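You operate a simulated robot arm through the tools that you are given. There is no shell and no other tool. Be economical: measure what you need, move in short steps, check, and stop when the job is done.

The job below is to be done with a simulated robot arm. You get a single attempt, and the scene is never put back.

JOB
Start the extract and bring its needle into the green.
Fine: isolator on and damper open first; use the speed dial; press the alarm button last, so that the red lamp is out.

Only the result counts: the job must be done as asked and must still hold three seconds after the hand-in. Knocking over, shifting, dropping, spilling or breaking anything else fails it.

ROBOT AND FRAMES
A 6-joint arm with a two-finger parallel gripper, fixed in place. Base frame: the origin is at the foot of the arm, x ahead of it, y to its left, z up. Units: mm, degrees, N and s.
With the tool pointing down near the work surface it reaches from about 100 to 620 mm from the base axis. Its first joint turns from -166.0 to 166.0 degrees. Payload 4.1 kg.
Tool frame: the origin (TCP) lies between the finger pads and is the grasp point; the fingertips stand 23 mm ahead of it; z points along the fingers, y is the line along which they close. Largest opening 94 mm; finger width 38, thickness 10; the body of the gripper, 54 by 96 mm, starts 39 mm behind the TCP.
Orientation is that of the tool frame in the base frame, as [roll, pitch, yaw] about the fixed x, y, z axes, in that order (R = Rz(yaw) Ry(pitch) Rx(roll)). With the fingers straight down and closing along the base's y, the tool's x points along the base's -x, its y along +y and its z along -z.

CONTROLS
- The arm moves only by the tool jog_arm. Its argument "motion" is one flat list of numbers, 6 for each row, row after row: the shift along the tool's x, y, z in mm, then the turn, a rotation vector about the tool's x, y, z in degrees. In form: [dx, dy, dz, wx, wy, wz, dx, dy, dz, wx, wy, wz, ...]. A call has 1 to 8 rows; each row shifts and turns the commanded pose from where the row before left it, along the tool's axes as they then stand. "gripper" is the gripper command, from -1 (fully open) to 1 (shut), values between in proportion, set as the call begins (left out, the last holds). A row lasts 0.2 s, in which the tool goes at most 50 mm and 8.6 degrees; a call with a longer step from one row to the next is refused whole, and so is a gripper value outside its range. Where a pose cannot be reached the arm comes as near as it can. A force on the tool above 40 N (or 10 N above the force at the start of the call, whichever is more), or a blocked arm, ends the call early, and 0.2 s more pass. Each finger travels about 45 mm/s and halts on what it meets, pressing with about 35 N; the grip force reading is that of the motor and also rises with nothing between the fingers. The clock runs only during rows and for 0.2 s after the last one: add rows that do not move to give the fingers time. The reply holds the time, the measured pose of the TCP, the force on the tool along the base axes, the opening and the grip force, in the units named above and with some noise, with the torque about the TCP (base axes, N m) and any sound that the robot's microphone picked up.
- Cameras (640 x 400 px; columns grow to the right, rows downward): "scene" is fixed at [218.6, 498.6, 1811.7]; the picture's right is [-0.92, -0.39, 0.00], its down [-0.34, 0.81, -0.47] and it looks along [0.18, -0.43, -0.88] (base axes); focal length 262 px, centre (320, 200). "wrist" rides on the gripper at [86, 16, -75] in the tool frame; the picture's right is [-0.18, 0.98, 0.00], its down [-0.58, -0.11, -0.81] and it looks along [-0.79, -0.15, 0.59] (tool axes); focal length 243 px, centre (320, 200). There is no depth. A picture from a camera that has moved, and an enlarged one, comes with that camera's place and axes in the base frame and with its lens.
- get_image(camera): a new picture of that camera. The clock stands still meanwhile.
- raise_lower(by): slides the trunk up (or, below 0, down) by that many mm; the arm rides with it, the base frame stays. It gives what a move gives, with no picture.
- zoom(camera, box): a new picture of the part [left, top, right, bottom] of that camera's present view, enlarged. The clock stands still meanwhile.
- close_job(): hands the job in; it is judged then, once.

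Work in short steps. Places have to be worked out from the pictures, the camera data and where the tool is seen: move nearer, look again, correct. Check each grasp and each placing, and mend what went wrong. You have 120 turns and 64 pictures in all, those below and enlarged ones among them. Open the gripper and draw the arm clear of the work before you hand the job in, unless the task says otherwise; then end with one line.

The tools are called after ">>>" by a JSON object that holds its "api" and its "payload". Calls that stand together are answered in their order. jog_arm: Moves the arm, as the interface text tells. Its arguments: {"type":"object","properties":{"motion":{"type":"array"},"gripper":{"type":"number"}},"required":["motion"]} The other tools are called the same way: raise_lower (by) slides the trunk up or down; get_image (camera) takes a picture; zoom (camera, box) takes an enlarged picture of a part of a camera's view; close_job () hands the job in.

At the start:

```text
time_s: 0.0
ee_pos: [279.2, 104.1, 1449.9]
ee_rot: [180.0, 0.1, 180.0]
contact_force: [-0.4, -0.1, 0.3]
moment: [-0.01, 0.0, 0.05]
opening: 94.1
finger_force: 0.1
trunk travel left (down, up): [-577.0, 13.0]
```

scene: 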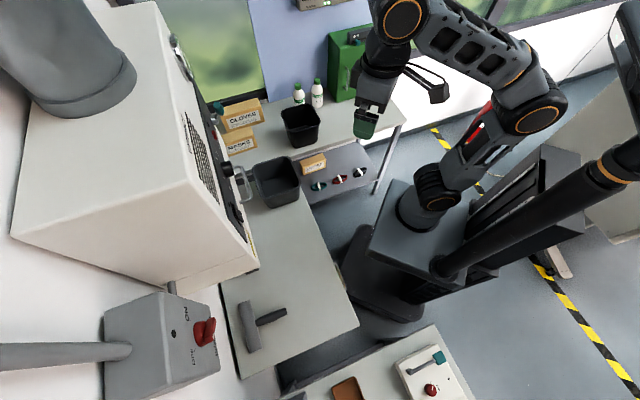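
wrist: 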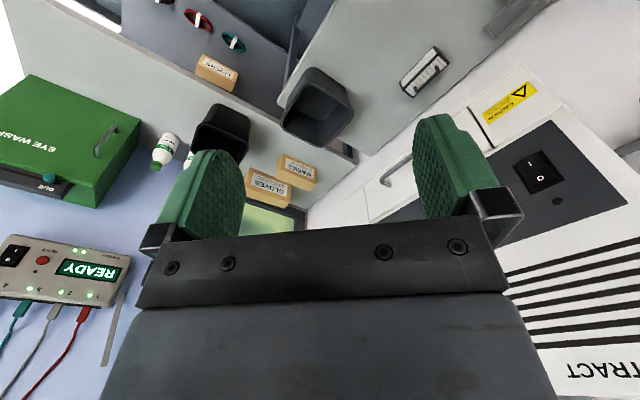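

The pictures show a big extract cabinet on the +x side, an isolator switch box at lower left, and a small box with a red button at the bottom. I'll enlarge parts to identify the controls.

>>> {"api": "zoom", "payload": {"camera": "scene", "box": [100, 0, 300, 125]}}

>>> {"api": "zoom", "payload": {"camera": "scene", "box": [90, 250, 300, 400]}}

>>> {"api": "zoom", "payload": {"camera": "scene", "box": [320, 280, 480, 400]}}

>>> {"api": "zoom", "payload": {"camera": "scene", "box": [180, 100, 310, 280]}}

```text
3.20 times, centred on (200, 62) of scene
camera zoom: at [218.6, 498.6, 1811.7], right [-0.92, -0.39, 0.0], down [-0.34, 0.81, -0.47], along [0.18, -0.43, -0.88], focal length 837 px, centre (704, 640)
```

zoom: 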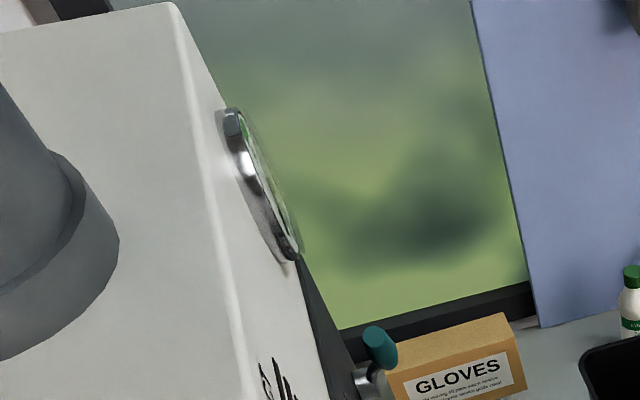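

```text
2.67 times, centred on (195, 325) of scene
camera zoom: at [218.6, 498.6, 1811.7], right [-0.92, -0.39, 0.0], down [-0.34, 0.81, -0.47], along [0.18, -0.43, -0.88], focal length 697 px, centre (653, -133)
```

zoom: 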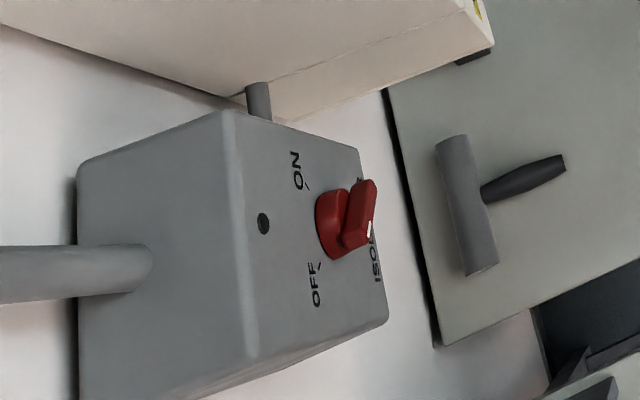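

```text
3.33 times, centred on (400, 340) of scene
camera zoom: at [218.6, 498.6, 1811.7], right [-0.92, -0.39, 0.0], down [-0.34, 0.81, -0.47], along [0.18, -0.43, -0.88], focal length 872 px, centre (53, -267)
```

zoom: 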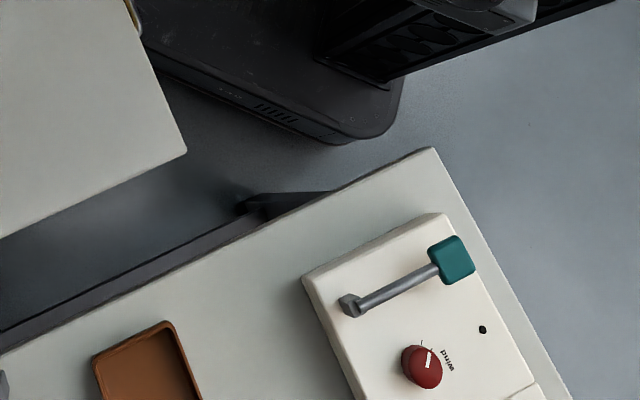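

```text
2.22 times, centred on (245, 190) of scene
camera zoom: at [218.6, 498.6, 1811.7], right [-0.92, -0.39, 0.0], down [-0.34, 0.81, -0.47], along [0.18, -0.43, -0.88], focal length 581 px, centre (487, 222)
```

zoom: 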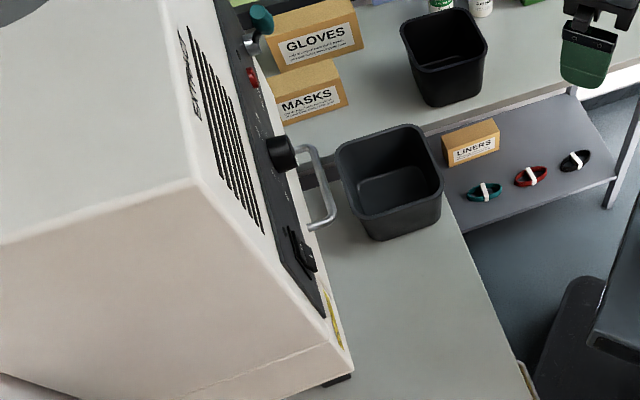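

The rocker triangulates to about (468, 353, 1314), with the cabinet front facing the robot diagonally. I'll yaw the wrist so that the camera ends on top when the tool points at the panel.

>>> {"api": "jog_arm", "payload": {"motion": [0, 0, 0, 0, 0, 8.4, 0, 0, 0, 0, 0, 8.4, 0, 0, 0, 0, 0, 8.4, 0, 0, 0, 0, 0, 8.4, 0, 0, 0, 0, 0, 8.4, 0, 0, 0, 0, 0, 8.4, 0, 0, 0, 0, 0, 8.4, 0, 0, 0, 0, 0, 8.4]}}

>>> {"api": "jog_arm", "payload": {"motion": [0, 0, 0, 0, 0, 8.4, 0, 0, 0, 0, 0, 8.4, 0, 0, 0, 0, 0, 8.4, 0, 0, 0, 0, 0, 8.4, 0, 0, 0, 0, 0, 8.4, 0, 0, 0, 0, 0, 8.4, 0, 0, 0, 0, 0, 8.4, 0, 0, 0, 0, 0, 8.4]}}

```text
time_s: 1.8
ee_pos: [278.7, 102.7, 1450.2]
ee_rot: [179.9, -0.2, 112.7]
contact_force: [-0.4, 0.5, -0.4]
moment: [0.0, -0.04, 0.01]
opening: 94.2
finger_force: 0.0
trunk travel left (down, up): [-577.0, 13.0]
```

```text
time_s: 3.6
ee_pos: [278.1, 104.3, 1451.4]
ee_rot: [-179.9, -0.2, 45.4]
contact_force: [-0.4, -0.2, 0.1]
moment: [-0.02, -0.03, 0.0]
opening: 94.0
finger_force: 0.1
trunk travel left (down, up): [-577.0, 13.0]
```

Yaw is 45°; now I'll pitch the tool up towards the panel and look.

>>> {"api": "jog_arm", "payload": {"motion": [0, 0, 0, 0, 8.5, 0, 0, 0, 0, 0, 8.5, 0, 0, 0, 0, 0, 8.5, 0, 0, 0, 0, 0, 8.5, 0, 0, 0, 0, 0, 8.5, 0, 0, 0, 0, 0, 8.5, 0, 0, 0, 0, 0, 8.5, 0, 0, 0, 0, 0, 8.5, 0]}}

>>> {"api": "jog_arm", "payload": {"motion": [0, 0, -20, 0, 8.5, 0, 0, 0, -20, 0, 8.5, 0, 0, 0, -20, 0, 5, 0]}}

>>> {"api": "get_image", "payload": {"camera": "wrist"}}

>>> {"api": "get_image", "payload": {"camera": "scene"}}

```text
time_s: 5.6
ee_pos: [303.9, 102.5, 1428.1]
ee_rot: [-169.9, -64.6, 36.9]
contact_force: [0.4, -0.4, -0.2]
moment: [0.01, 0.01, 0.01]
opening: 93.9
finger_force: 0.0
trunk travel left (down, up): [-577.0, 13.0]
stopped in row 8: the arm was blocked; the commanded pose is now the measured one
```

```text
time_s: 6.4
ee_pos: [269.3, 70.0, 1443.9]
ee_rot: [-111.2, -82.6, -16.4]
contact_force: [0.0, -0.7, -0.9]
moment: [0.01, 0.0, 0.01]
opening: 94.0
finger_force: 0.1
trunk travel left (down, up): [-577.0, 13.0]
```

```text
57 pictures are left
camera wrist: at [247.4, -0.1, 1530.8], right [0.75, -0.59, -0.3], down [-0.65, -0.55, -0.53], along [0.15, 0.59, -0.8], focal length 243 px, centre (320, 200)
```

wrist: 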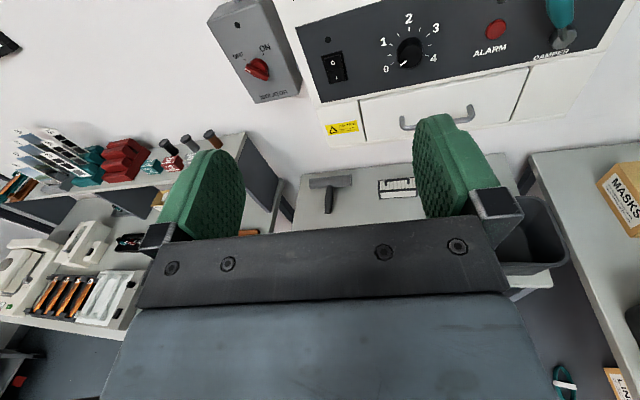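

```text
56 pictures are left
```

scene: 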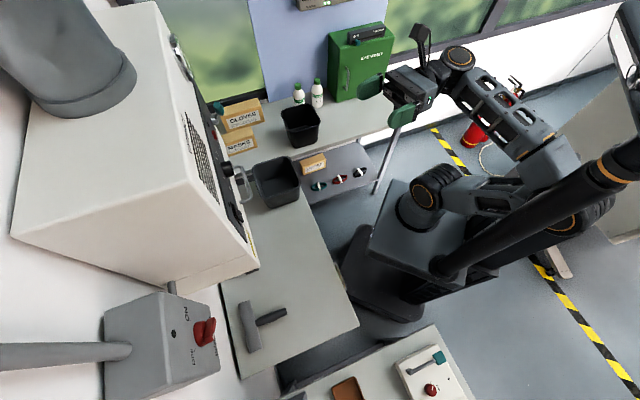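

A clear view of the panel: rocker, dial 0–4, ALARM, DAMPER lever, and isolator. I'll enlarge it.

>>> {"api": "zoom", "payload": {"camera": "wrist", "box": [200, 0, 420, 137]}}

>>> {"api": "zoom", "payload": {"camera": "wrist", "box": [420, 0, 640, 137]}}

```text
2.91 times, centred on (310, 68) of wrist
camera zoom: at [247.4, -0.1, 1530.8], right [0.75, -0.59, -0.3], down [-0.65, -0.55, -0.53], along [0.15, 0.59, -0.8], focal length 706 px, centre (349, 582)
```

zoom: 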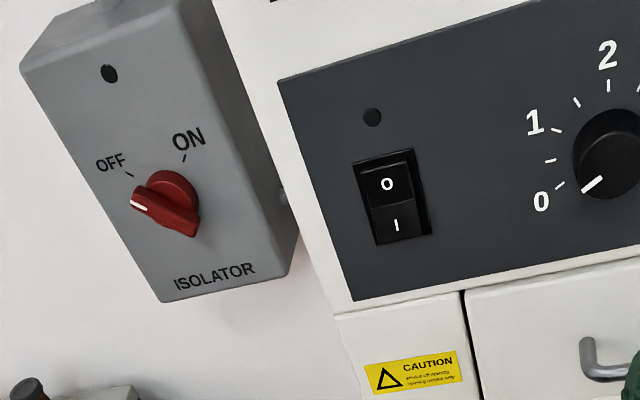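

```text
2.91 times, centred on (530, 68) of wrist
camera zoom: at [247.4, -0.1, 1530.8], right [0.75, -0.59, -0.3], down [-0.65, -0.55, -0.53], along [0.15, 0.59, -0.8], focal length 706 px, centre (-291, 582)
```

zoom: 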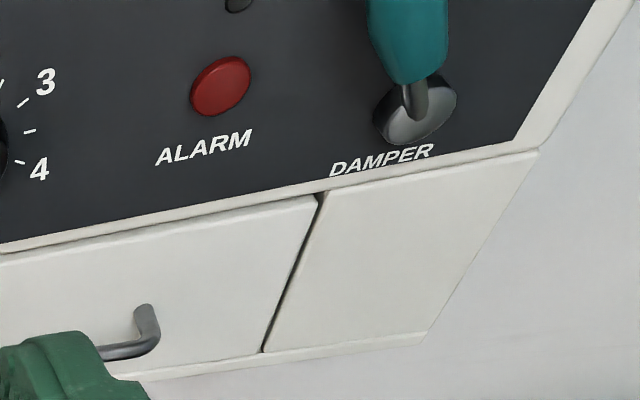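

Panel geometry: the face is at 45°, with normal (0.707, 0.707). In panel-horizontal coordinates (e) the rocker is at 86, dial at 206, alarm at 319 and damper at about 390, all at z≈1312, with the gauge around z 1500. I'll straighten the tool to this normal, shift right and pitch up to view the gauge and damper.

>>> {"api": "jog_arm", "payload": {"motion": [0, 0, 0, -3.7, 1.5, -3.3, 0, 0, 0, -3.7, 1.5, -3.3, 0, 40, 0, 0, 0, 0, 0, 40, 0, 0, 0, 0, 0, 40, 0, 0, 0, 0]}}

>>> {"api": "jog_arm", "payload": {"motion": [0, 0, 0, 0, 8.5, 0, 0, 0, 0, 0, 8.5, 0, 0, 0, 0, 0, 8.5, 0, 0, 0, 0, 0, 8.5, 0]}}

>>> {"api": "get_image", "payload": {"camera": "wrist"}}

```text
time_s: 7.4
ee_pos: [292.6, 55.4, 1455.2]
ee_rot: [83.4, -85.0, 144.9]
contact_force: [0.4, -0.4, -0.3]
moment: [0.01, 0.02, 0.01]
opening: 94.0
finger_force: 0.0
trunk travel left (down, up): [-577.0, 13.0]
stopped in row 4: the arm was blocked; the commanded pose is now the measured one
```

```text
time_s: 8.4
ee_pos: [292.4, 55.5, 1456.6]
ee_rot: [8.8, -54.9, -139.0]
contact_force: [0.3, 0.6, -0.2]
moment: [0.0, -0.06, 0.03]
opening: 94.0
finger_force: 0.0
trunk travel left (down, up): [-577.0, 13.0]
```

```text
53 pictures are left
camera wrist: at [229.6, -35.2, 1486.3], right [0.81, -0.58, -0.06], down [-0.24, -0.23, -0.94], along [0.53, 0.78, -0.33], focal length 243 px, centre (320, 200)
```

wrist: 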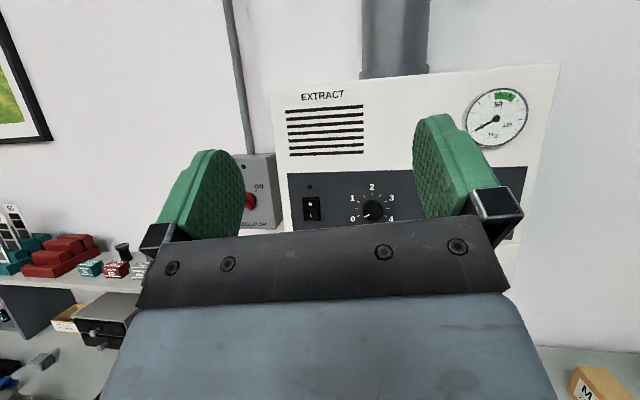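

The gauge is visible; I'll enlarge it.

>>> {"api": "zoom", "payload": {"camera": "wrist", "box": [440, 70, 560, 160]}}

>>> {"api": "zoom", "payload": {"camera": "wrist", "box": [230, 150, 430, 240]}}

```text
4.44 times, centred on (500, 115) of wrist
camera zoom: at [229.6, -35.2, 1486.3], right [0.81, -0.58, -0.06], down [-0.24, -0.23, -0.94], along [0.53, 0.78, -0.33], focal length 1078 px, centre (-480, 578)
```

zoom: 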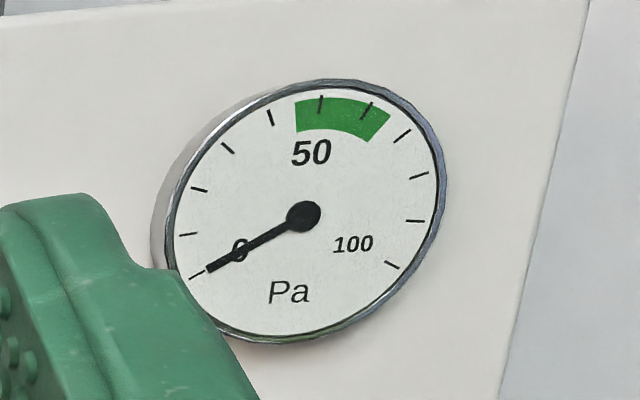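

```text
3.20 times, centred on (330, 195) of wrist
camera zoom: at [229.6, -35.2, 1486.3], right [0.81, -0.58, -0.06], down [-0.24, -0.23, -0.94], along [0.53, 0.78, -0.33], focal length 776 px, centre (288, 216)
```

zoom: 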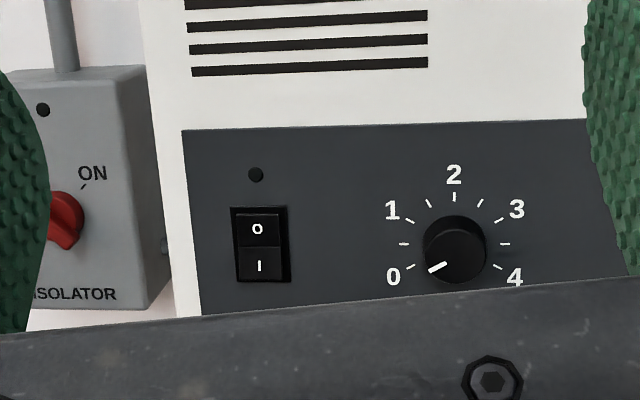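

Green lies at about 47–65 Pa and the needle is at 0. Now I'll level the tool and move towards the isolator (about (414, 567, 1288)), staying in front of the cabinet.

>>> {"api": "jog_arm", "payload": {"motion": [0, 0, 0, 0, -8.6, 0, 0, 0, 0, 0, -8.6, 0, 0, 0, 0, 0, -8.6, 0, 0, 0, 0, 0, -8.6, 0, 0, -25, 20, -3, 0, 0, 0, -25, 20, -3, 0, 0, -10, -25, 20, 0, 0, 0, -10, -25, 20, 0, 0, 0]}}

>>> {"api": "jog_arm", "payload": {"motion": [-20, -30, 20, 0, 0, 0, -20, -30, 20, 0, 0, 0, -20, -30, 20, 0, 0, 0, -20, -30, 20, 0, 0, 0, -20, -30, 20, 0, 0, 0]}}

>>> {"api": "get_image", "payload": {"camera": "wrist"}}

```text
time_s: 9.7
ee_pos: [336.9, 10.0, 1429.4]
ee_rot: [179.7, -86.8, 25.0]
contact_force: [-0.1, 0.0, 0.0]
moment: [-0.01, -0.03, 0.0]
opening: 94.0
finger_force: 0.0
trunk travel left (down, up): [-577.0, 13.0]
stopped in row 6: the arm was blocked; the commanded pose is now the measured one
```

```text
time_s: 10.2
ee_pos: [357.1, -43.5, 1388.9]
ee_rot: [-165.0, -83.9, -8.1]
contact_force: [0.2, -1.0, 0.8]
moment: [-0.02, 0.02, 0.02]
opening: 93.9
finger_force: 0.1
trunk travel left (down, up): [-577.0, 13.0]
stopped in row 2: the arm was blocked; the commanded pose is now the measured one
```

```text
50 pictures are left
camera wrist: at [295.5, -69.0, 1481.3], right [0.1, -0.97, -0.21], down [-0.87, 0.02, -0.49], along [0.48, 0.23, -0.84], focal length 243 px, centre (320, 200)
```

wrist: 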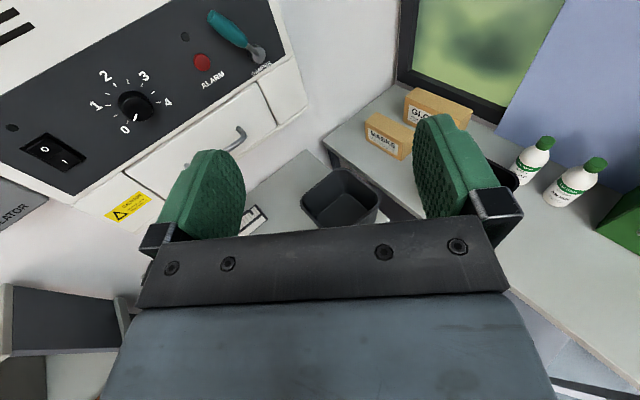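

The arm is not holding the heading; likely a wrist joint limit or singularity. I'll look at the arm's posture.

>>> {"api": "zoom", "payload": {"camera": "scene", "box": [260, 0, 640, 240]}}

```text
1.67 times, centred on (450, 120) of scene
camera zoom: at [218.6, 498.6, 1811.7], right [-0.92, -0.39, 0.0], down [-0.34, 0.81, -0.47], along [0.18, -0.43, -0.88], focal length 436 px, centre (103, 333)
```

zoom: 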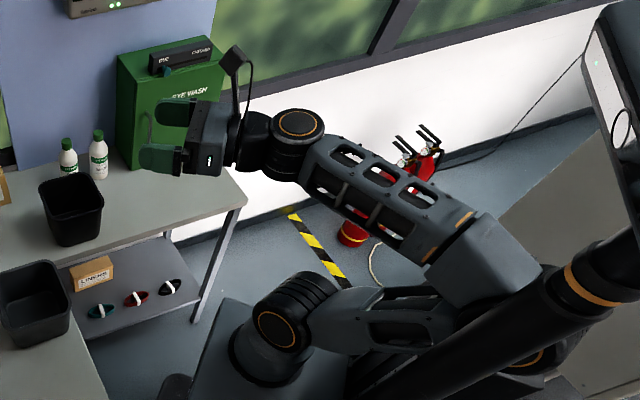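

The arm is folded with the forearm nearly in line with the tool (wrist singularity), and my roll took the last joint near its limit. I'll return to tool-down and unwind the roll.

>>> {"api": "jog_arm", "payload": {"motion": [0, 0, 0, 0, -8.5, 0, 0, 0, 0, 0, -8.5, 0, 0, 0, 0, 0, -8.5, 0, 0, 0, 0, 0, -8.5, 0, 0, 0, 0, 0, -8.5, 0, 0, 0, 0, 0, -8.5, 0, 0, 0, 0, 0, -8.5, 0, 0, 0, 0, 0, -8.5, 0]}}

>>> {"api": "jog_arm", "payload": {"motion": [0, 0, 0, 0, -8, 0, 0, 0, 0, 0, -8, 0, 0, 0, 0, 0, 0, -8.5, 0, 0, 0, 0, 0, -8.5, 0, 0, 0, 0, 0, -8.5, 0, 0, 0, 0, 0, -8.5, 0, 0, 0, 0, 0, -8.5, 0, 0, 0, 0, 0, -8.5]}}

```text
time_s: 12.0
ee_pos: [355.8, -40.6, 1391.3]
ee_rot: [-178.6, -16.3, 6.6]
contact_force: [0.4, 0.0, -0.3]
moment: [-0.02, -0.01, 0.0]
opening: 94.0
finger_force: 0.0
trunk travel left (down, up): [-577.0, 13.0]
```

```text
time_s: 13.8
ee_pos: [356.7, -41.7, 1392.6]
ee_rot: [-179.5, -1.2, 58.1]
contact_force: [0.4, -0.2, 1.2]
moment: [-0.02, 0.0, -0.01]
opening: 93.9
finger_force: 0.1
trunk travel left (down, up): [-577.0, 13.0]
```

Now unwind further towards yaw ≈ −135 (camera on the robot's side), then lower the trunk.

>>> {"api": "jog_arm", "payload": {"motion": [0, 0, 0, 0, 0, -8.5, 0, 0, 0, 0, 0, -8.5, 0, 0, 0, 0, 0, -8.5, 0, 0, 0, 0, 0, -8.5, 0, 0, 0, 0, 0, -8.5, 0, 0, 0, 0, 0, -8.5, 0, 0, 0, 0, 0, -8.5, 0, 0, 0, 0, 0, -8.5]}}

>>> {"api": "jog_arm", "payload": {"motion": [0, 0, 0, 0, 0, -8.5, 0, 0, 0, 0, 0, -8.5, 0, 0, 0, 0, 0, -8.5, 0, 0, 0, 0, 0, -8.5, 0, 0, 0, 0, 0, -8.5, 0, 0, 0, 0, 0, -8.5]}}

>>> {"api": "raise_lower", "payload": {"by": -250}}

```text
time_s: 15.6
ee_pos: [356.5, -41.6, 1392.2]
ee_rot: [178.8, -0.9, 126.1]
contact_force: [0.4, -0.5, -0.1]
moment: [0.0, -0.02, 0.01]
opening: 93.9
finger_force: 0.1
trunk travel left (down, up): [-577.0, 13.0]
```

```text
time_s: 17.0
ee_pos: [355.6, -40.3, 1390.8]
ee_rot: [178.6, 0.3, 177.1]
contact_force: [-0.3, 0.0, -0.3]
moment: [0.0, 0.01, 0.03]
opening: 94.1
finger_force: 0.0
trunk travel left (down, up): [-577.0, 13.0]
```

```text
time_s: 19.6
ee_pos: [354.7, -40.2, 1141.2]
ee_rot: [178.5, 0.3, 176.9]
contact_force: [0.2, -0.9, 0.9]
moment: [0.03, 0.0, -0.01]
opening: 94.1
finger_force: 0.1
trunk travel left (down, up): [-327.0, 263.0]
```

Now move to about (300, 230, 1290), turn to the panel's heading, and then pitch up.

>>> {"api": "jog_arm", "payload": {"motion": [9, 45, -25, 0, 0, 0, 9, 45, -25, 0, 0, 0, 9, 45, -25, 0, 0, 0, 9, 45, -25, 0, 0, 0, 9, 45, -25, 0, 0, 0, 9, 45, -25, 0, 0, 0]}}

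>>> {"api": "jog_arm", "payload": {"motion": [0, 0, 0, 0, 0, -8, 0, 0, 0, 0, 0, -8, 0, 0, 0, 0, 0, -8, 0, 0, 0, 0, 0, -8, 0, 0, 0, 0, 0, -8, 0, 0, 0, 0, 0, -8]}}

>>> {"api": "jog_arm", "payload": {"motion": [0, 0, 0, 0, -8, 0, 0, 0, 0, 0, -8, 0, 0, 0, 0, 0, -8, 0, 0, 0, 0, 0, -8, 0, 0, 0, 0, 0, -8, 0, 0, 0, 0, 0, -8, 0]}}

>>> {"api": "get_image", "payload": {"camera": "wrist"}}

```text
refused: row 1 steps farther than a row can; nothing moved
```

```text
time_s: 21.0
ee_pos: [355.4, -42.8, 1142.5]
ee_rot: [179.3, 1.3, -134.9]
contact_force: [0.3, -0.8, -0.4]
moment: [-0.01, -0.03, -0.01]
opening: 93.9
finger_force: 0.0
trunk travel left (down, up): [-327.0, 263.0]
```

```text
time_s: 22.4
ee_pos: [355.3, -40.9, 1139.5]
ee_rot: [179.0, 49.3, -135.9]
contact_force: [-0.8, 0.1, 0.3]
moment: [-0.03, 0.0, -0.03]
opening: 94.1
finger_force: 0.0
trunk travel left (down, up): [-327.0, 263.0]
```

```text
48 pictures are left
camera wrist: at [264.0, -108.9, 1123.1], right [-0.61, 0.78, 0.15], down [-0.08, -0.25, 0.97], along [0.79, 0.57, 0.21], focal length 243 px, centre (320, 200)
```

wrist: 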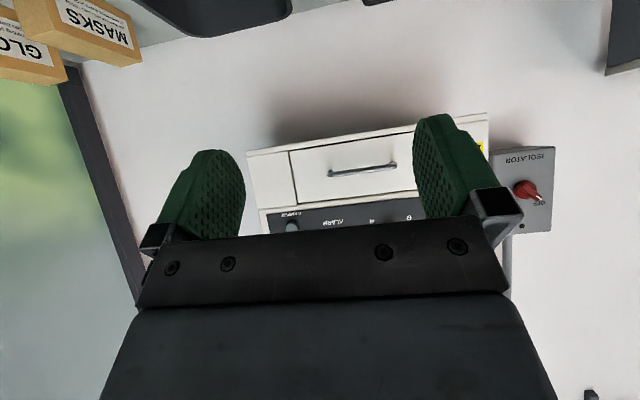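

Orientation is now smooth. Finish the pitch to horizontal, then move up and left with panel axes.

>>> {"api": "jog_arm", "payload": {"motion": [0, 0, 0, 0, -8.2, 0, 0, 0, 0, 0, -8.2, 0, 0, 0, 0, 0, -8.2, 0, 0, 0, 0, 0, -8.2, 0, 0, 0, 0, 0, -8.2, 0]}}

>>> {"api": "jog_arm", "payload": {"motion": [-22, 35, 25, 0, 0, 0, -22, 35, 25, 0, 0, 0, -22, 35, 25, 0, 0, 0, -22, 35, 25, 0, 0, 0, -22, 35, 25, 0, 0, 0, -22, 35, 25, 0, 0, 0, -22, 35, 25, 0, 0, 0]}}

>>> {"api": "get_image", "payload": {"camera": "wrist"}}

```text
time_s: 23.6
ee_pos: [354.7, -41.2, 1141.7]
ee_rot: [60.0, 89.4, 104.7]
contact_force: [0.6, 0.2, 0.8]
moment: [0.01, 0.01, 0.02]
opening: 93.7
finger_force: 0.0
trunk travel left (down, up): [-327.0, 263.0]
```

```text
time_s: 24.4
ee_pos: [386.1, -14.4, 1153.0]
ee_rot: [113.7, 78.7, 145.8]
contact_force: [0.1, 1.0, -0.2]
moment: [-0.02, 0.01, 0.01]
opening: 93.9
finger_force: 0.0
trunk travel left (down, up): [-327.0, 263.0]
stopped in row 3: the arm was blocked; the commanded pose is now the measured one
```

```text
47 pictures are left
camera wrist: at [300.7, -30.4, 1076.1], right [-0.48, 0.8, 0.36], down [-0.53, -0.59, 0.61], along [0.7, 0.11, 0.7], focal length 243 px, centre (320, 200)
```

wrist: 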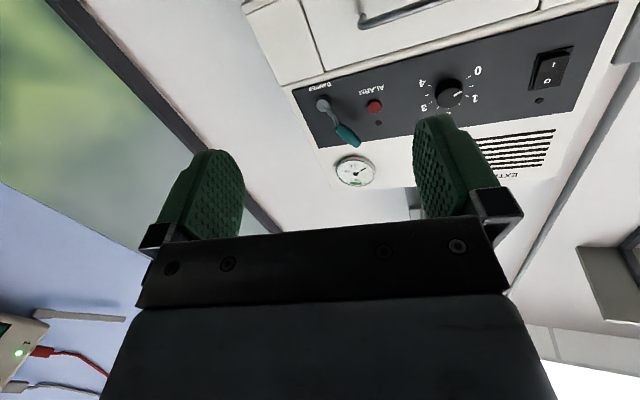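

Still near the same relative arm posture, hence the same singularity. I'll pitch back down, then translate outward/upward first.

>>> {"api": "jog_arm", "payload": {"motion": [0, 0, 0, 0, 8.4, 0, 0, 0, 0, 0, 8.4, 0, 0, 0, 0, 0, 8.4, 0, 0, 0, 0, 0, 8.4, 0, 0, 0, 0, 0, 8.4, 0, 0, 0, 0, 0, 8.4, 0]}}

```text
time_s: 25.8
ee_pos: [382.6, -12.7, 1156.9]
ee_rot: [168.4, 34.7, -154.8]
contact_force: [-1.3, 0.2, 0.5]
moment: [0.0, -0.01, 0.03]
opening: 93.9
finger_force: 0.0
trunk travel left (down, up): [-327.0, 263.0]
```

Heading is 45° already, but roll is off by 16°. Fix this and translate up-left-forward with the tool tilted.

>>> {"api": "jog_arm", "payload": {"motion": [0, 0, 0, 0, 0, -8.1, 0, 0, 0, 0, 0, -8.1, -22.6, 38, -2, 0, 0, 0, -22.6, 38, -2, 0, 0, 0, -22.6, 38, -2, 0, 0, 0, -22.6, 38, -2, 0, 0, 0, -22.6, 38, -2, 0, 0, 0]}}

>>> {"api": "jog_arm", "payload": {"motion": [-22.6, 38, -2, 0, 0, 0, -22.6, 38, -2, 0, 0, 0, -22.6, 38, -2, 0, 0, 0, -22.6, 38, -2, 0, 0, 0, -22.6, 38, -2, 0, 0, 0]}}

```text
time_s: 27.4
ee_pos: [310.5, 182.3, 1235.1]
ee_rot: [-180.0, 36.6, -135.0]
contact_force: [-0.2, -0.1, -0.3]
moment: [-0.03, 0.0, 0.02]
opening: 93.7
finger_force: 0.1
trunk travel left (down, up): [-327.0, 263.0]
```

```text
time_s: 28.6
ee_pos: [232.1, 378.9, 1305.9]
ee_rot: [-179.9, 36.4, -134.8]
contact_force: [-0.4, -0.1, 0.2]
moment: [0.01, -0.02, -0.01]
opening: 94.0
finger_force: 0.0
trunk travel left (down, up): [-327.0, 263.0]
```

Now pitch to horizontal here and look.

>>> {"api": "jog_arm", "payload": {"motion": [0, 0, 0, 0, -8.5, 0, 0, 0, 0, 0, -8.5, 0, 0, 0, 0, 0, -8.5, 0, 0, 0, 0, 0, -8.5, 0, 0, 0, 0, 0, -8.5, 0, 0, 0, 0, 0, -8.5, 0]}}

>>> {"api": "get_image", "payload": {"camera": "wrist"}}

>>> {"api": "get_image", "payload": {"camera": "scene"}}

```text
time_s: 30.0
ee_pos: [232.4, 376.9, 1308.0]
ee_rot: [-179.7, 87.6, -134.6]
contact_force: [0.6, -0.3, 1.1]
moment: [0.01, 0.0, -0.02]
opening: 94.0
finger_force: 0.1
trunk travel left (down, up): [-327.0, 263.0]
```

```text
46 pictures are left
camera wrist: at [166.0, 333.2, 1223.7], right [-0.69, 0.7, 0.18], down [-0.47, -0.63, 0.61], along [0.54, 0.34, 0.77], focal length 243 px, centre (320, 200)
```

wrist: 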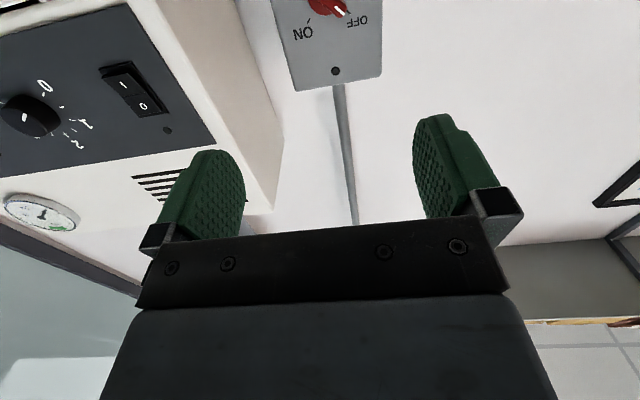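

```text
45 pictures are left
```

scene: 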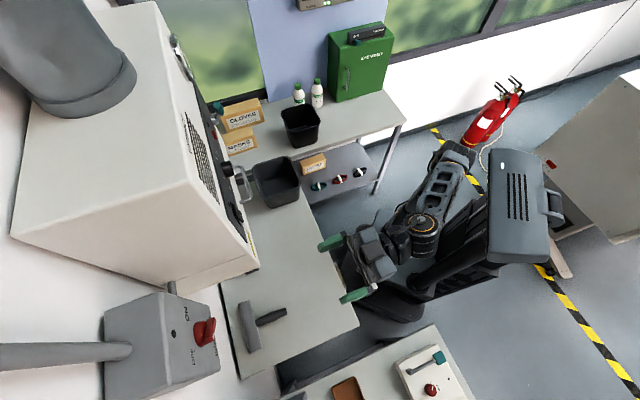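

The pose is good. I'll advance 120 mm towards the isolator and look at the knob.

>>> {"api": "jog_arm", "payload": {"motion": [5, 1, 30, 0, -2.4, 0, 5, 1, 30, 0, 0, 0, 5, 1, 30, 0, 0, 0, 5, 1, 30, 0, 0, 0]}}

>>> {"api": "get_image", "payload": {"camera": "wrist"}}

>>> {"api": "zoom", "payload": {"camera": "scene", "box": [90, 250, 390, 400]}}

```text
time_s: 31.0
ee_pos: [316.5, 465.0, 1285.1]
ee_rot: [-154.7, 90.0, -109.5]
contact_force: [-1.0, 0.0, 0.8]
moment: [0.01, 0.03, 0.02]
opening: 94.0
finger_force: 0.1
trunk travel left (down, up): [-327.0, 263.0]
```

```text
44 pictures are left
camera wrist: at [252.2, 423.5, 1198.5], right [-0.7, 0.69, 0.18], down [-0.49, -0.65, 0.58], along [0.52, 0.32, 0.79], focal length 243 px, centre (320, 200)
```

wrist: 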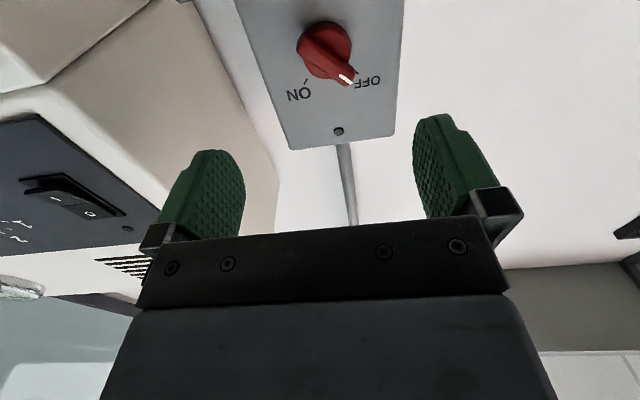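

```text
2.13 times, centred on (240, 325) of scene
camera zoom: at [218.6, 498.6, 1811.7], right [-0.92, -0.39, 0.0], down [-0.34, 0.81, -0.47], along [0.18, -0.43, -0.88], focal length 558 px, centre (491, -67)
```

zoom: 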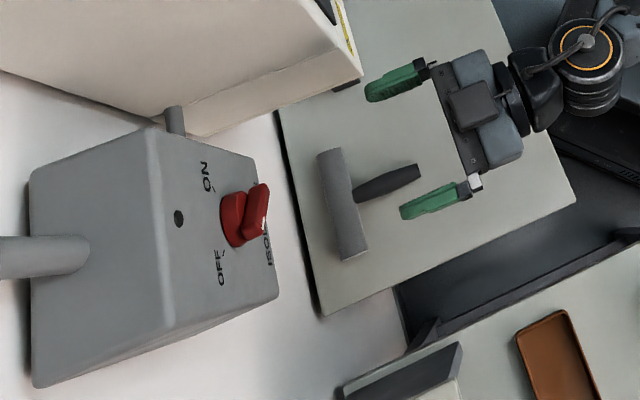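

Now a closer look at the knob.

>>> {"api": "zoom", "payload": {"camera": "wrist", "box": [230, 0, 410, 160]}}

```text
2.50 times, centred on (320, 80) of wrist
camera zoom: at [252.2, 423.5, 1198.5], right [-0.7, 0.69, 0.18], down [-0.49, -0.65, 0.58], along [0.52, 0.32, 0.79], focal length 606 px, centre (320, 500)
```

zoom: 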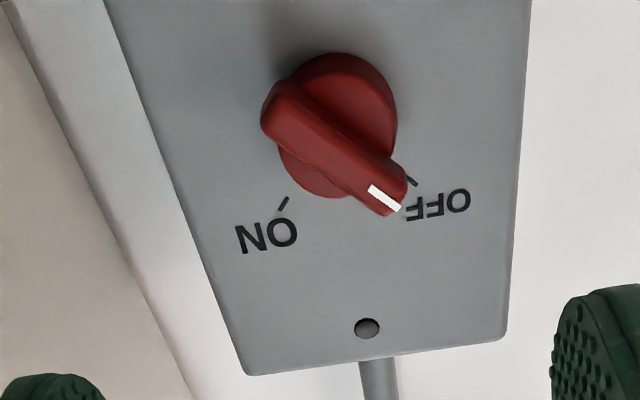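

The bar is centred at about e −111, z 1288, n 686, pointing 45° left (OFF), so ON is 90° clockwise. Roll the gripper −45° so the fingers straddle the bar, and advance most of the way.

>>> {"api": "jog_arm", "payload": {"motion": [0, 0, 0, 0, 0, -7.5, 0, 0, 0, 0, 0, -7.5, 0, 0, 0, 0, 0, -7.5, 0, 0, 0, 0, 0, -7.5, 0, 0, 0, 0, 0, -7.5, 0, 0, 0, 0, 0, -7.5, -3, 1, 35, 0, 0, 0, -3, 1, 35, 0, 0, 0]}}

>>> {"api": "get_image", "payload": {"camera": "wrist"}}

>>> {"api": "zoom", "payload": {"camera": "scene", "box": [90, 250, 390, 400]}}

```text
time_s: 32.8
ee_pos: [358.8, 519.9, 1290.6]
ee_rot: [-90.2, 45.0, -45.0]
contact_force: [0.2, -0.7, 0.3]
moment: [-0.01, -0.01, 0.03]
opening: 94.1
finger_force: 0.1
trunk travel left (down, up): [-327.0, 263.0]
```

```text
41 pictures are left
camera wrist: at [341.8, 432.4, 1217.4], right [-0.59, 0.58, -0.57], down [-0.81, -0.33, 0.49], along [0.09, 0.74, 0.66], focal length 243 px, centre (320, 200)
```

wrist: 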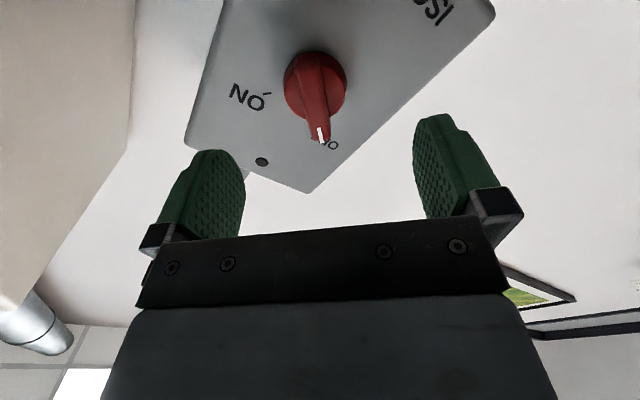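

```text
2.13 times, centred on (240, 325) of scene
camera zoom: at [218.6, 498.6, 1811.7], right [-0.92, -0.39, 0.0], down [-0.34, 0.81, -0.47], along [0.18, -0.43, -0.88], focal length 558 px, centre (491, -67)
```

zoom: 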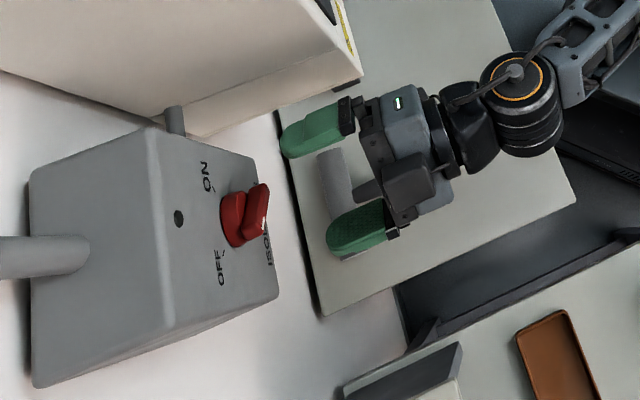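

Aligned; the bar centre is confirmed within a few mm. Advance 48 mm and close gently.

>>> {"api": "jog_arm", "payload": {"motion": [2.5, 0.5, 17, 0, 0, 0, 2.5, 0.5, 17, 0, 0, 0, 0, 0, 14, 0, 0, 0, 0, 0, 0, 0, 0, 0]}}

>>> {"api": "get_image", "payload": {"camera": "wrist"}}

>>> {"api": "zoom", "payload": {"camera": "scene", "box": [120, 280, 320, 400]}}

```text
time_s: 33.8
ee_pos: [394.5, 550.5, 1286.1]
ee_rot: [-90.1, 44.9, -45.0]
contact_force: [0.4, -0.6, 0.0]
moment: [0.01, 0.01, 0.04]
opening: 94.0
finger_force: 0.0
trunk travel left (down, up): [-327.0, 263.0]
```

```text
39 pictures are left
camera wrist: at [378.3, 463.6, 1212.4], right [-0.59, 0.58, -0.57], down [-0.81, -0.34, 0.49], along [0.09, 0.74, 0.66], focal length 243 px, centre (320, 200)
```

wrist: 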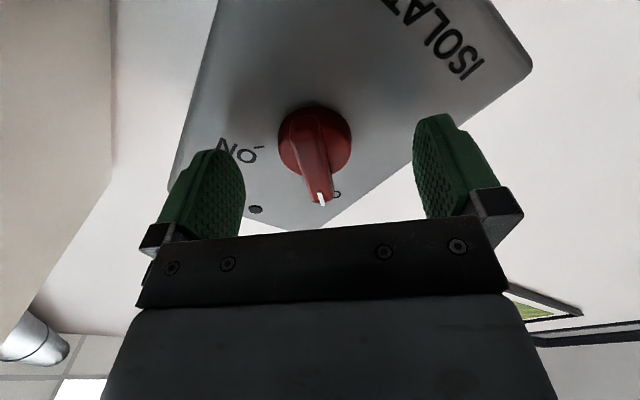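

```text
3.20 times, centred on (220, 340) of scene
camera zoom: at [218.6, 498.6, 1811.7], right [-0.92, -0.39, 0.0], down [-0.34, 0.81, -0.47], along [0.18, -0.43, -0.88], focal length 837 px, centre (640, -248)
```

zoom: 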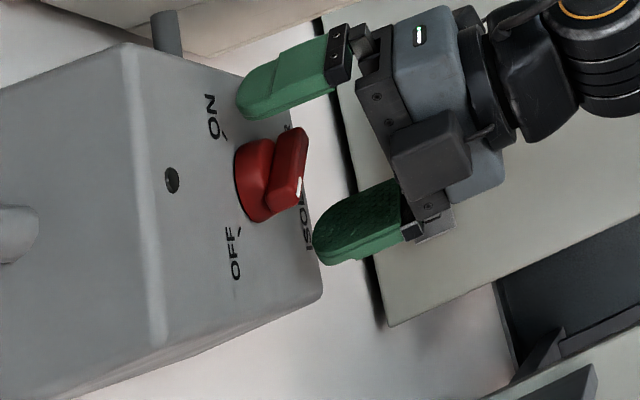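

The fingers straddle the bar. Close on it.

>>> {"api": "jog_arm", "payload": {"motion": [0, 0, 0, 0, 0, 0, 0, 0, 0, 0, 0, 0, 0, 0, 0, 0, 0, 0, 0, 0, 0, 0, 0, 0, 0, 0, 0, 0, 0, 0, 0, 0, 0, 0, 0, 0], "gripper": 1}}

>>> {"api": "get_image", "payload": {"camera": "wrist"}}

```text
time_s: 35.2
ee_pos: [396.0, 548.8, 1286.8]
ee_rot: [-89.8, 44.9, -44.8]
contact_force: [8.8, 1.4, 13.9]
moment: [0.07, -0.01, -0.26]
opening: 14.0
finger_force: 44.7
trunk travel left (down, up): [-327.0, 263.0]
```

```text
37 pictures are left
camera wrist: at [379.4, 461.5, 1214.4], right [-0.58, 0.58, -0.56], down [-0.81, -0.34, 0.49], along [0.09, 0.74, 0.67], focal length 243 px, centre (320, 200)
```

wrist: 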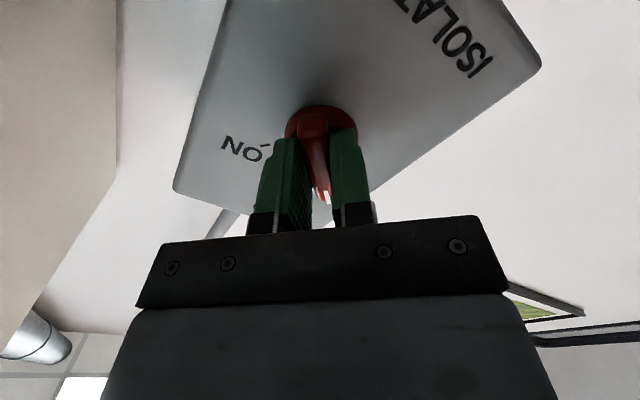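

Gripped (14 mm). Ease the sideways load and turn clockwise (+z) in steps.

>>> {"api": "jog_arm", "payload": {"motion": [0, -1.5, 0, 0, 0, 0, 0, 0, 0, 0, 0, 7.5, 0, 0, 0, 0, 0, 7.5, 0, 0, 0, 0, 0, 7.5]}}

```text
time_s: 36.2
ee_pos: [396.3, 549.7, 1287.3]
ee_rot: [-89.9, 67.7, -44.7]
contact_force: [9.4, 6.6, 17.8]
moment: [0.43, -0.42, -0.08]
opening: 14.1
finger_force: 44.8
trunk travel left (down, up): [-327.0, 263.0]
```

It turns. Ease upwards a little and continue.

>>> {"api": "jog_arm", "payload": {"motion": [-1.5, -0.5, 0, 0, 0, 7.5, 0, 0, 0, 0, 0, 7.5, 0, 0, 0, 0, 0, 7.5, 0, 0, 0, 0, 0, 7.5]}}

```text
time_s: 37.2
ee_pos: [393.1, 550.4, 1286.0]
ee_rot: [90.6, 82.5, 135.9]
contact_force: [-7.4, 1.6, 3.1]
moment: [0.79, -0.83, -0.18]
opening: 13.9
finger_force: 45.5
trunk travel left (down, up): [-327.0, 263.0]
```

Continue to the ON mark.

>>> {"api": "jog_arm", "payload": {"motion": [0, 0, 0, 0, 0, 7.5, 0, 0, 0, 0, 0, 7.5, 0, 0, 0, 0, 0, 7.5, 0, 0, 0, 0, 0, 7.5, 0, 0, 0, 0, 0, 7.5]}}

>>> {"api": "get_image", "payload": {"camera": "wrist"}}

```text
time_s: 38.4
ee_pos: [392.7, 552.7, 1288.1]
ee_rot: [90.0, 45.0, 135.3]
contact_force: [-18.3, 12.1, 0.9]
moment: [0.16, -0.24, -0.09]
opening: 14.1
finger_force: 45.1
trunk travel left (down, up): [-327.0, 263.0]
```

```text
36 pictures are left
camera wrist: at [289.4, 550.7, 1237.5], right [-0.4, 0.4, 0.82], down [-0.22, -0.92, 0.33], along [0.89, -0.05, 0.46], focal length 243 px, centre (320, 200)
```

wrist: 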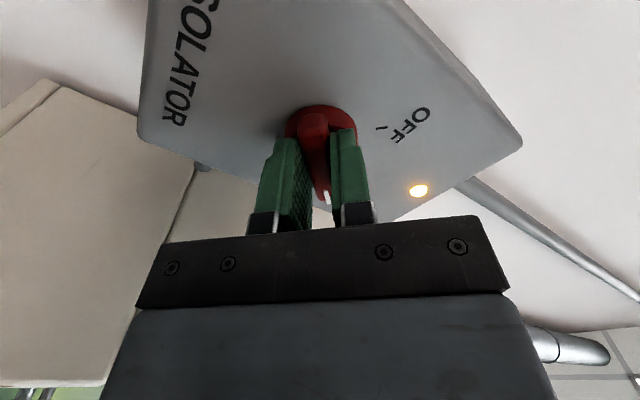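

The isolator lamp is lit. Release, back straight out, and roll back level.

>>> {"api": "jog_arm", "payload": {"motion": [0, 0, 0, 0, 0, 0, 0, 0, 0, 0, 0, 0, 0, 0, 0, 0, 0, 0, 0, 0, 0, 0, 0, 0, 0, 0, -15, 0, 0, 0, 0, 0, -25, 0, 0, 0, 0, 0, -35, 0, 0, 0, 0, 0, -35, 0, 0, 0], "gripper": 0}}

>>> {"api": "jog_arm", "payload": {"motion": [0, 0, -35, 0, 0, 0, 0, 0, -35, 0, 0, -7.5, 0, 0, -30, 0, 0, -7.5, 0, 0, 0, 0, 0, -7.5, 0, 0, 0, 0, 0, -7.5, 0, 0, 0, 0, 0, -7.5, 0, 0, 0, 0, 0, -7.5]}}

>>> {"api": "get_image", "payload": {"camera": "wrist"}}

```text
time_s: 39.0
ee_pos: [401.8, 544.2, 1283.0]
ee_rot: [91.2, 45.0, 135.2]
contact_force: [-3.6, -29.1, -14.6]
moment: [0.13, -0.01, 0.03]
opening: 36.9
finger_force: 0.0
trunk travel left (down, up): [-327.0, 263.0]
stopped in row 2: the force on the tool passed its limit at 42 N (the readings are from after the stop); the commanded pose is now the measured one
```

```text
time_s: 40.6
ee_pos: [328.3, 479.9, 1284.7]
ee_rot: [-161.5, 89.2, -116.7]
contact_force: [-0.8, -0.1, 0.2]
moment: [0.01, -0.02, 0.0]
opening: 46.9
finger_force: 0.0
trunk travel left (down, up): [-327.0, 263.0]
```

```text
35 pictures are left
camera wrist: at [263.2, 438.7, 1198.9], right [-0.69, 0.7, 0.18], down [-0.49, -0.64, 0.59], along [0.53, 0.32, 0.79], focal length 243 px, centre (320, 200)
```

wrist: 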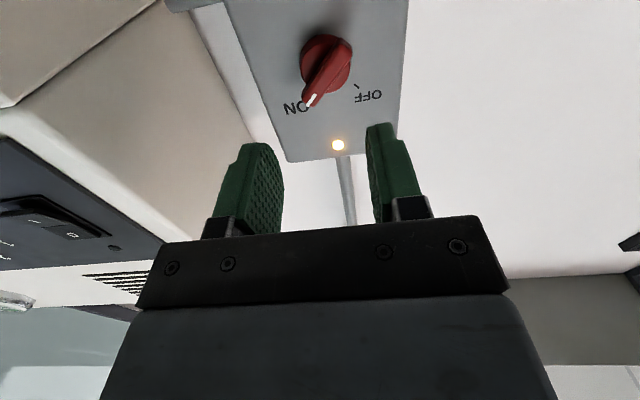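

Isolator ON confirmed. Back off to n≈440 and traverse right along the panel towards the damper, then look.

>>> {"api": "jog_arm", "payload": {"motion": [0, 0, -40, 0, 0, 0, 0, 0, -40, 0, 0, 0, 0, 0, -40, 0, 0, 0, 0, -45, 0, 0, 0, 0, 0, -45, 0, 0, 0, 0, 0, -45, 0, 0, 0, 0, 0, -45, 0, 0, 0, 0, 0, -45, 0, 0, 0, 0]}}

>>> {"api": "jog_arm", "payload": {"motion": [0, -45, 0, 0, 0, 0, 0, -45, 0, 0, 0, 0, 0, -45, 0, 0, 0, 0, 0, -45, 0, 0, 0, 0]}}

>>> {"api": "get_image", "payload": {"camera": "wrist"}}

```text
time_s: 42.4
ee_pos: [399.6, 233.7, 1282.2]
ee_rot: [-135.2, 88.5, -91.0]
contact_force: [-0.5, 1.0, 0.9]
moment: [0.01, 0.11, -0.04]
opening: 46.9
finger_force: 0.1
trunk travel left (down, up): [-327.0, 263.0]
```

```text
time_s: 43.4
ee_pos: [528.9, 108.1, 1287.9]
ee_rot: [-167.1, 89.4, -122.4]
contact_force: [0.2, 0.3, 0.3]
moment: [-0.01, 0.0, 0.01]
opening: 47.0
finger_force: 0.1
trunk travel left (down, up): [-327.0, 263.0]
```

```text
34 pictures are left
camera wrist: at [463.2, 66.6, 1201.6], right [-0.69, 0.7, 0.18], down [-0.49, -0.64, 0.59], along [0.53, 0.32, 0.79], focal length 243 px, centre (320, 200)
```

wrist: 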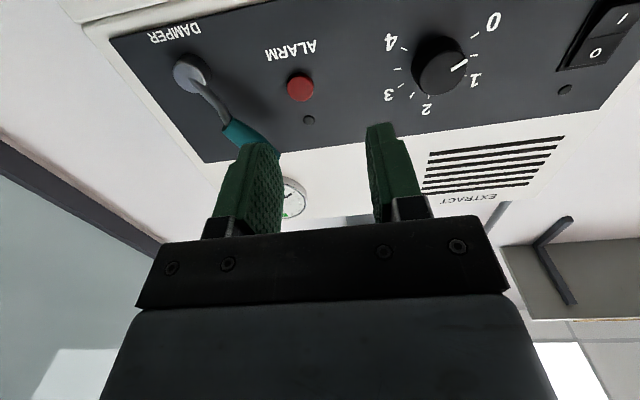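

The lever hub and stem are visible. Zoom in on them.

>>> {"api": "zoom", "payload": {"camera": "wrist", "box": [100, 0, 340, 200]}}

>>> {"api": "zoom", "payload": {"camera": "scene", "box": [170, 70, 270, 150]}}

```text
2.00 times, centred on (220, 100) of wrist
camera zoom: at [463.2, 66.6, 1201.6], right [-0.69, 0.7, 0.18], down [-0.49, -0.64, 0.59], along [0.53, 0.32, 0.79], focal length 485 px, centre (520, 400)
```

zoom: 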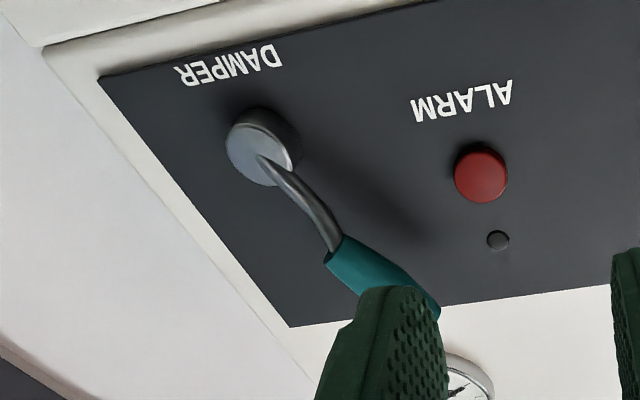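

```text
5.00 times, centred on (220, 110) of scene
camera zoom: at [218.6, 498.6, 1811.7], right [-0.92, -0.39, 0.0], down [-0.34, 0.81, -0.47], along [0.18, -0.43, -0.88], focal length 1308 px, centre (820, 650)
```

zoom: 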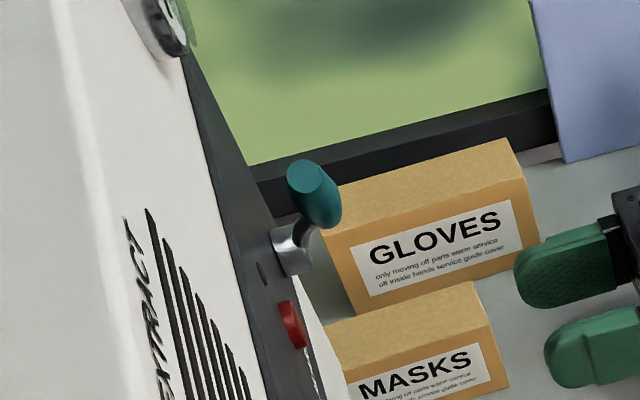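

The lever's hub is near (e 397, z 1275), and the handle leans ~40° left to tip (e 347, z 1345), standing out at n≈540. I'll close the fingers, move to the left of the handle at z≈1335, and then push right.

>>> {"api": "jog_arm", "payload": {"motion": [-24, 0, 0, 0, 0, 0, -24, -2, 0, 0, -0.8, 0, 0, -2, 0, 0, 0, 0, 0, 0, 0, 0, 0, 0, 0, 0, 25, 0, 0, 0, 0, 0, 25, 0, 0, 0, 0, 0, 25, 0, 0, 0], "gripper": 1}}

>>> {"api": "get_image", "payload": {"camera": "wrist"}}

>>> {"api": "zoom", "payload": {"camera": "scene", "box": [170, 70, 270, 150]}}

```text
time_s: 45.0
ee_pos: [585.4, 159.4, 1331.8]
ee_rot: [-63.2, 89.9, -18.4]
contact_force: [-0.1, -0.4, 0.6]
moment: [-0.01, 0.01, -0.02]
opening: 0.0
finger_force: 35.3
trunk travel left (down, up): [-327.0, 263.0]
```

```text
31 pictures are left
camera wrist: at [521.1, 118.6, 1246.5], right [-0.69, 0.7, 0.18], down [-0.5, -0.64, 0.58], along [0.52, 0.31, 0.79], focal length 243 px, centre (320, 200)
```

wrist: 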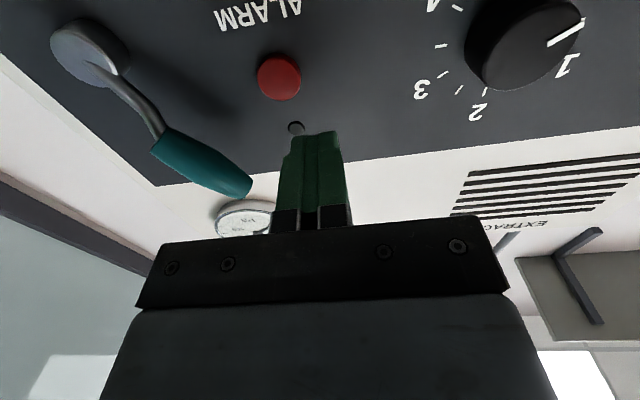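

```text
5.00 times, centred on (220, 110) of scene
camera zoom: at [218.6, 498.6, 1811.7], right [-0.92, -0.39, 0.0], down [-0.34, 0.81, -0.47], along [0.18, -0.43, -0.88], focal length 1308 px, centre (820, 650)
```

zoom: 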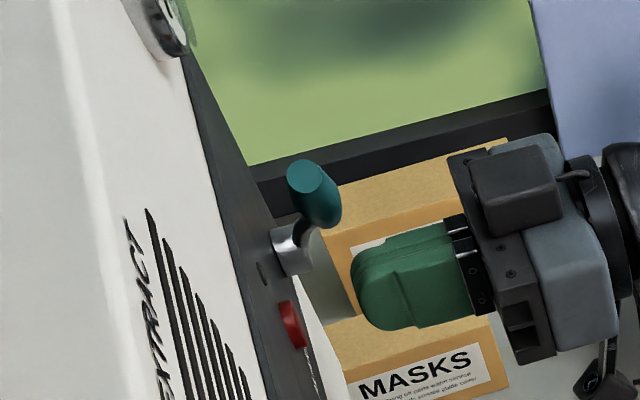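

The handle lies parallel to the panel at n≈550, from (e384, z1312) to (e356, z1357). Go in 8 mm and push right.

>>> {"api": "jog_arm", "payload": {"motion": [0, 0, 8, 0, 0, 0, 0, -20, 0, 0, 0, 0, 0, -20, 0, 0, 0, 0, 0, -10, 0, 0, 0, 0, 0, -10, 0, 0, 0, 0, 0, -10, 0, 0, 0, 0, 0, -10, 0, 0, 0, 0]}}

>>> {"api": "get_image", "payload": {"camera": "wrist"}}

```text
time_s: 46.6
ee_pos: [646.0, 106.0, 1335.0]
ee_rot: [-73.0, 89.9, -28.3]
contact_force: [0.2, -0.3, -0.3]
moment: [-0.01, 0.02, 0.02]
opening: 0.0
finger_force: 35.3
trunk travel left (down, up): [-327.0, 263.0]
```

```text
29 pictures are left
camera wrist: at [582.9, 65.2, 1248.0], right [-0.69, 0.7, 0.18], down [-0.5, -0.64, 0.58], along [0.52, 0.31, 0.79], focal length 243 px, centre (320, 200)
```

wrist: 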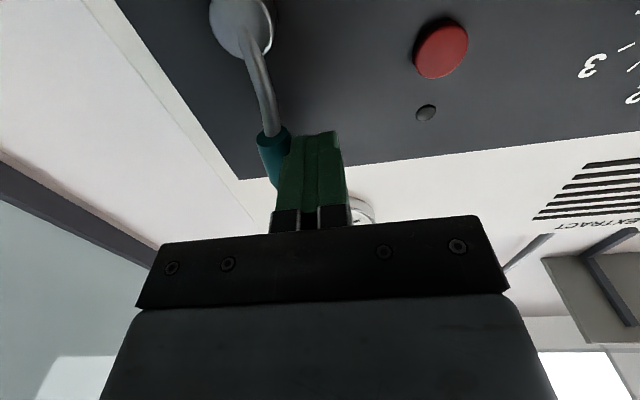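

The lever moves freely to near vertical. Keep pushing to its stop.

>>> {"api": "jog_arm", "payload": {"motion": [0, -8, 0, 0, 0, 0, 0, -8, 0, 0, 0, 0, 0, -8, 0, 0, 0, 0, 0, -8, 0, 0, 0, 0, 0, -8, 0, 0, 0, 0]}}

>>> {"api": "get_image", "payload": {"camera": "wrist"}}

```text
time_s: 47.8
ee_pos: [666.4, 85.7, 1336.3]
ee_rot: [-56.5, 89.4, -11.2]
contact_force: [-10.3, 29.0, 11.3]
moment: [0.5, -0.06, 0.73]
opening: 0.0
finger_force: 35.3
out of reach, approached as far as the arm can: row 5
trunk travel left (down, up): [-327.0, 263.0]
```

```text
28 pictures are left
camera wrist: at [602.8, 44.9, 1248.6], right [-0.7, 0.69, 0.18], down [-0.5, -0.65, 0.58], along [0.51, 0.32, 0.8], focal length 243 px, centre (320, 200)
```

wrist: 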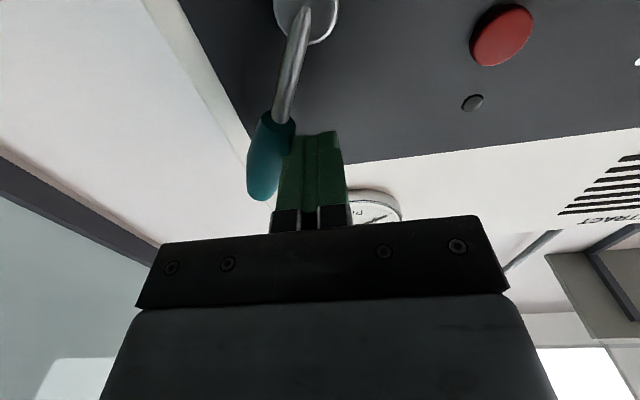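

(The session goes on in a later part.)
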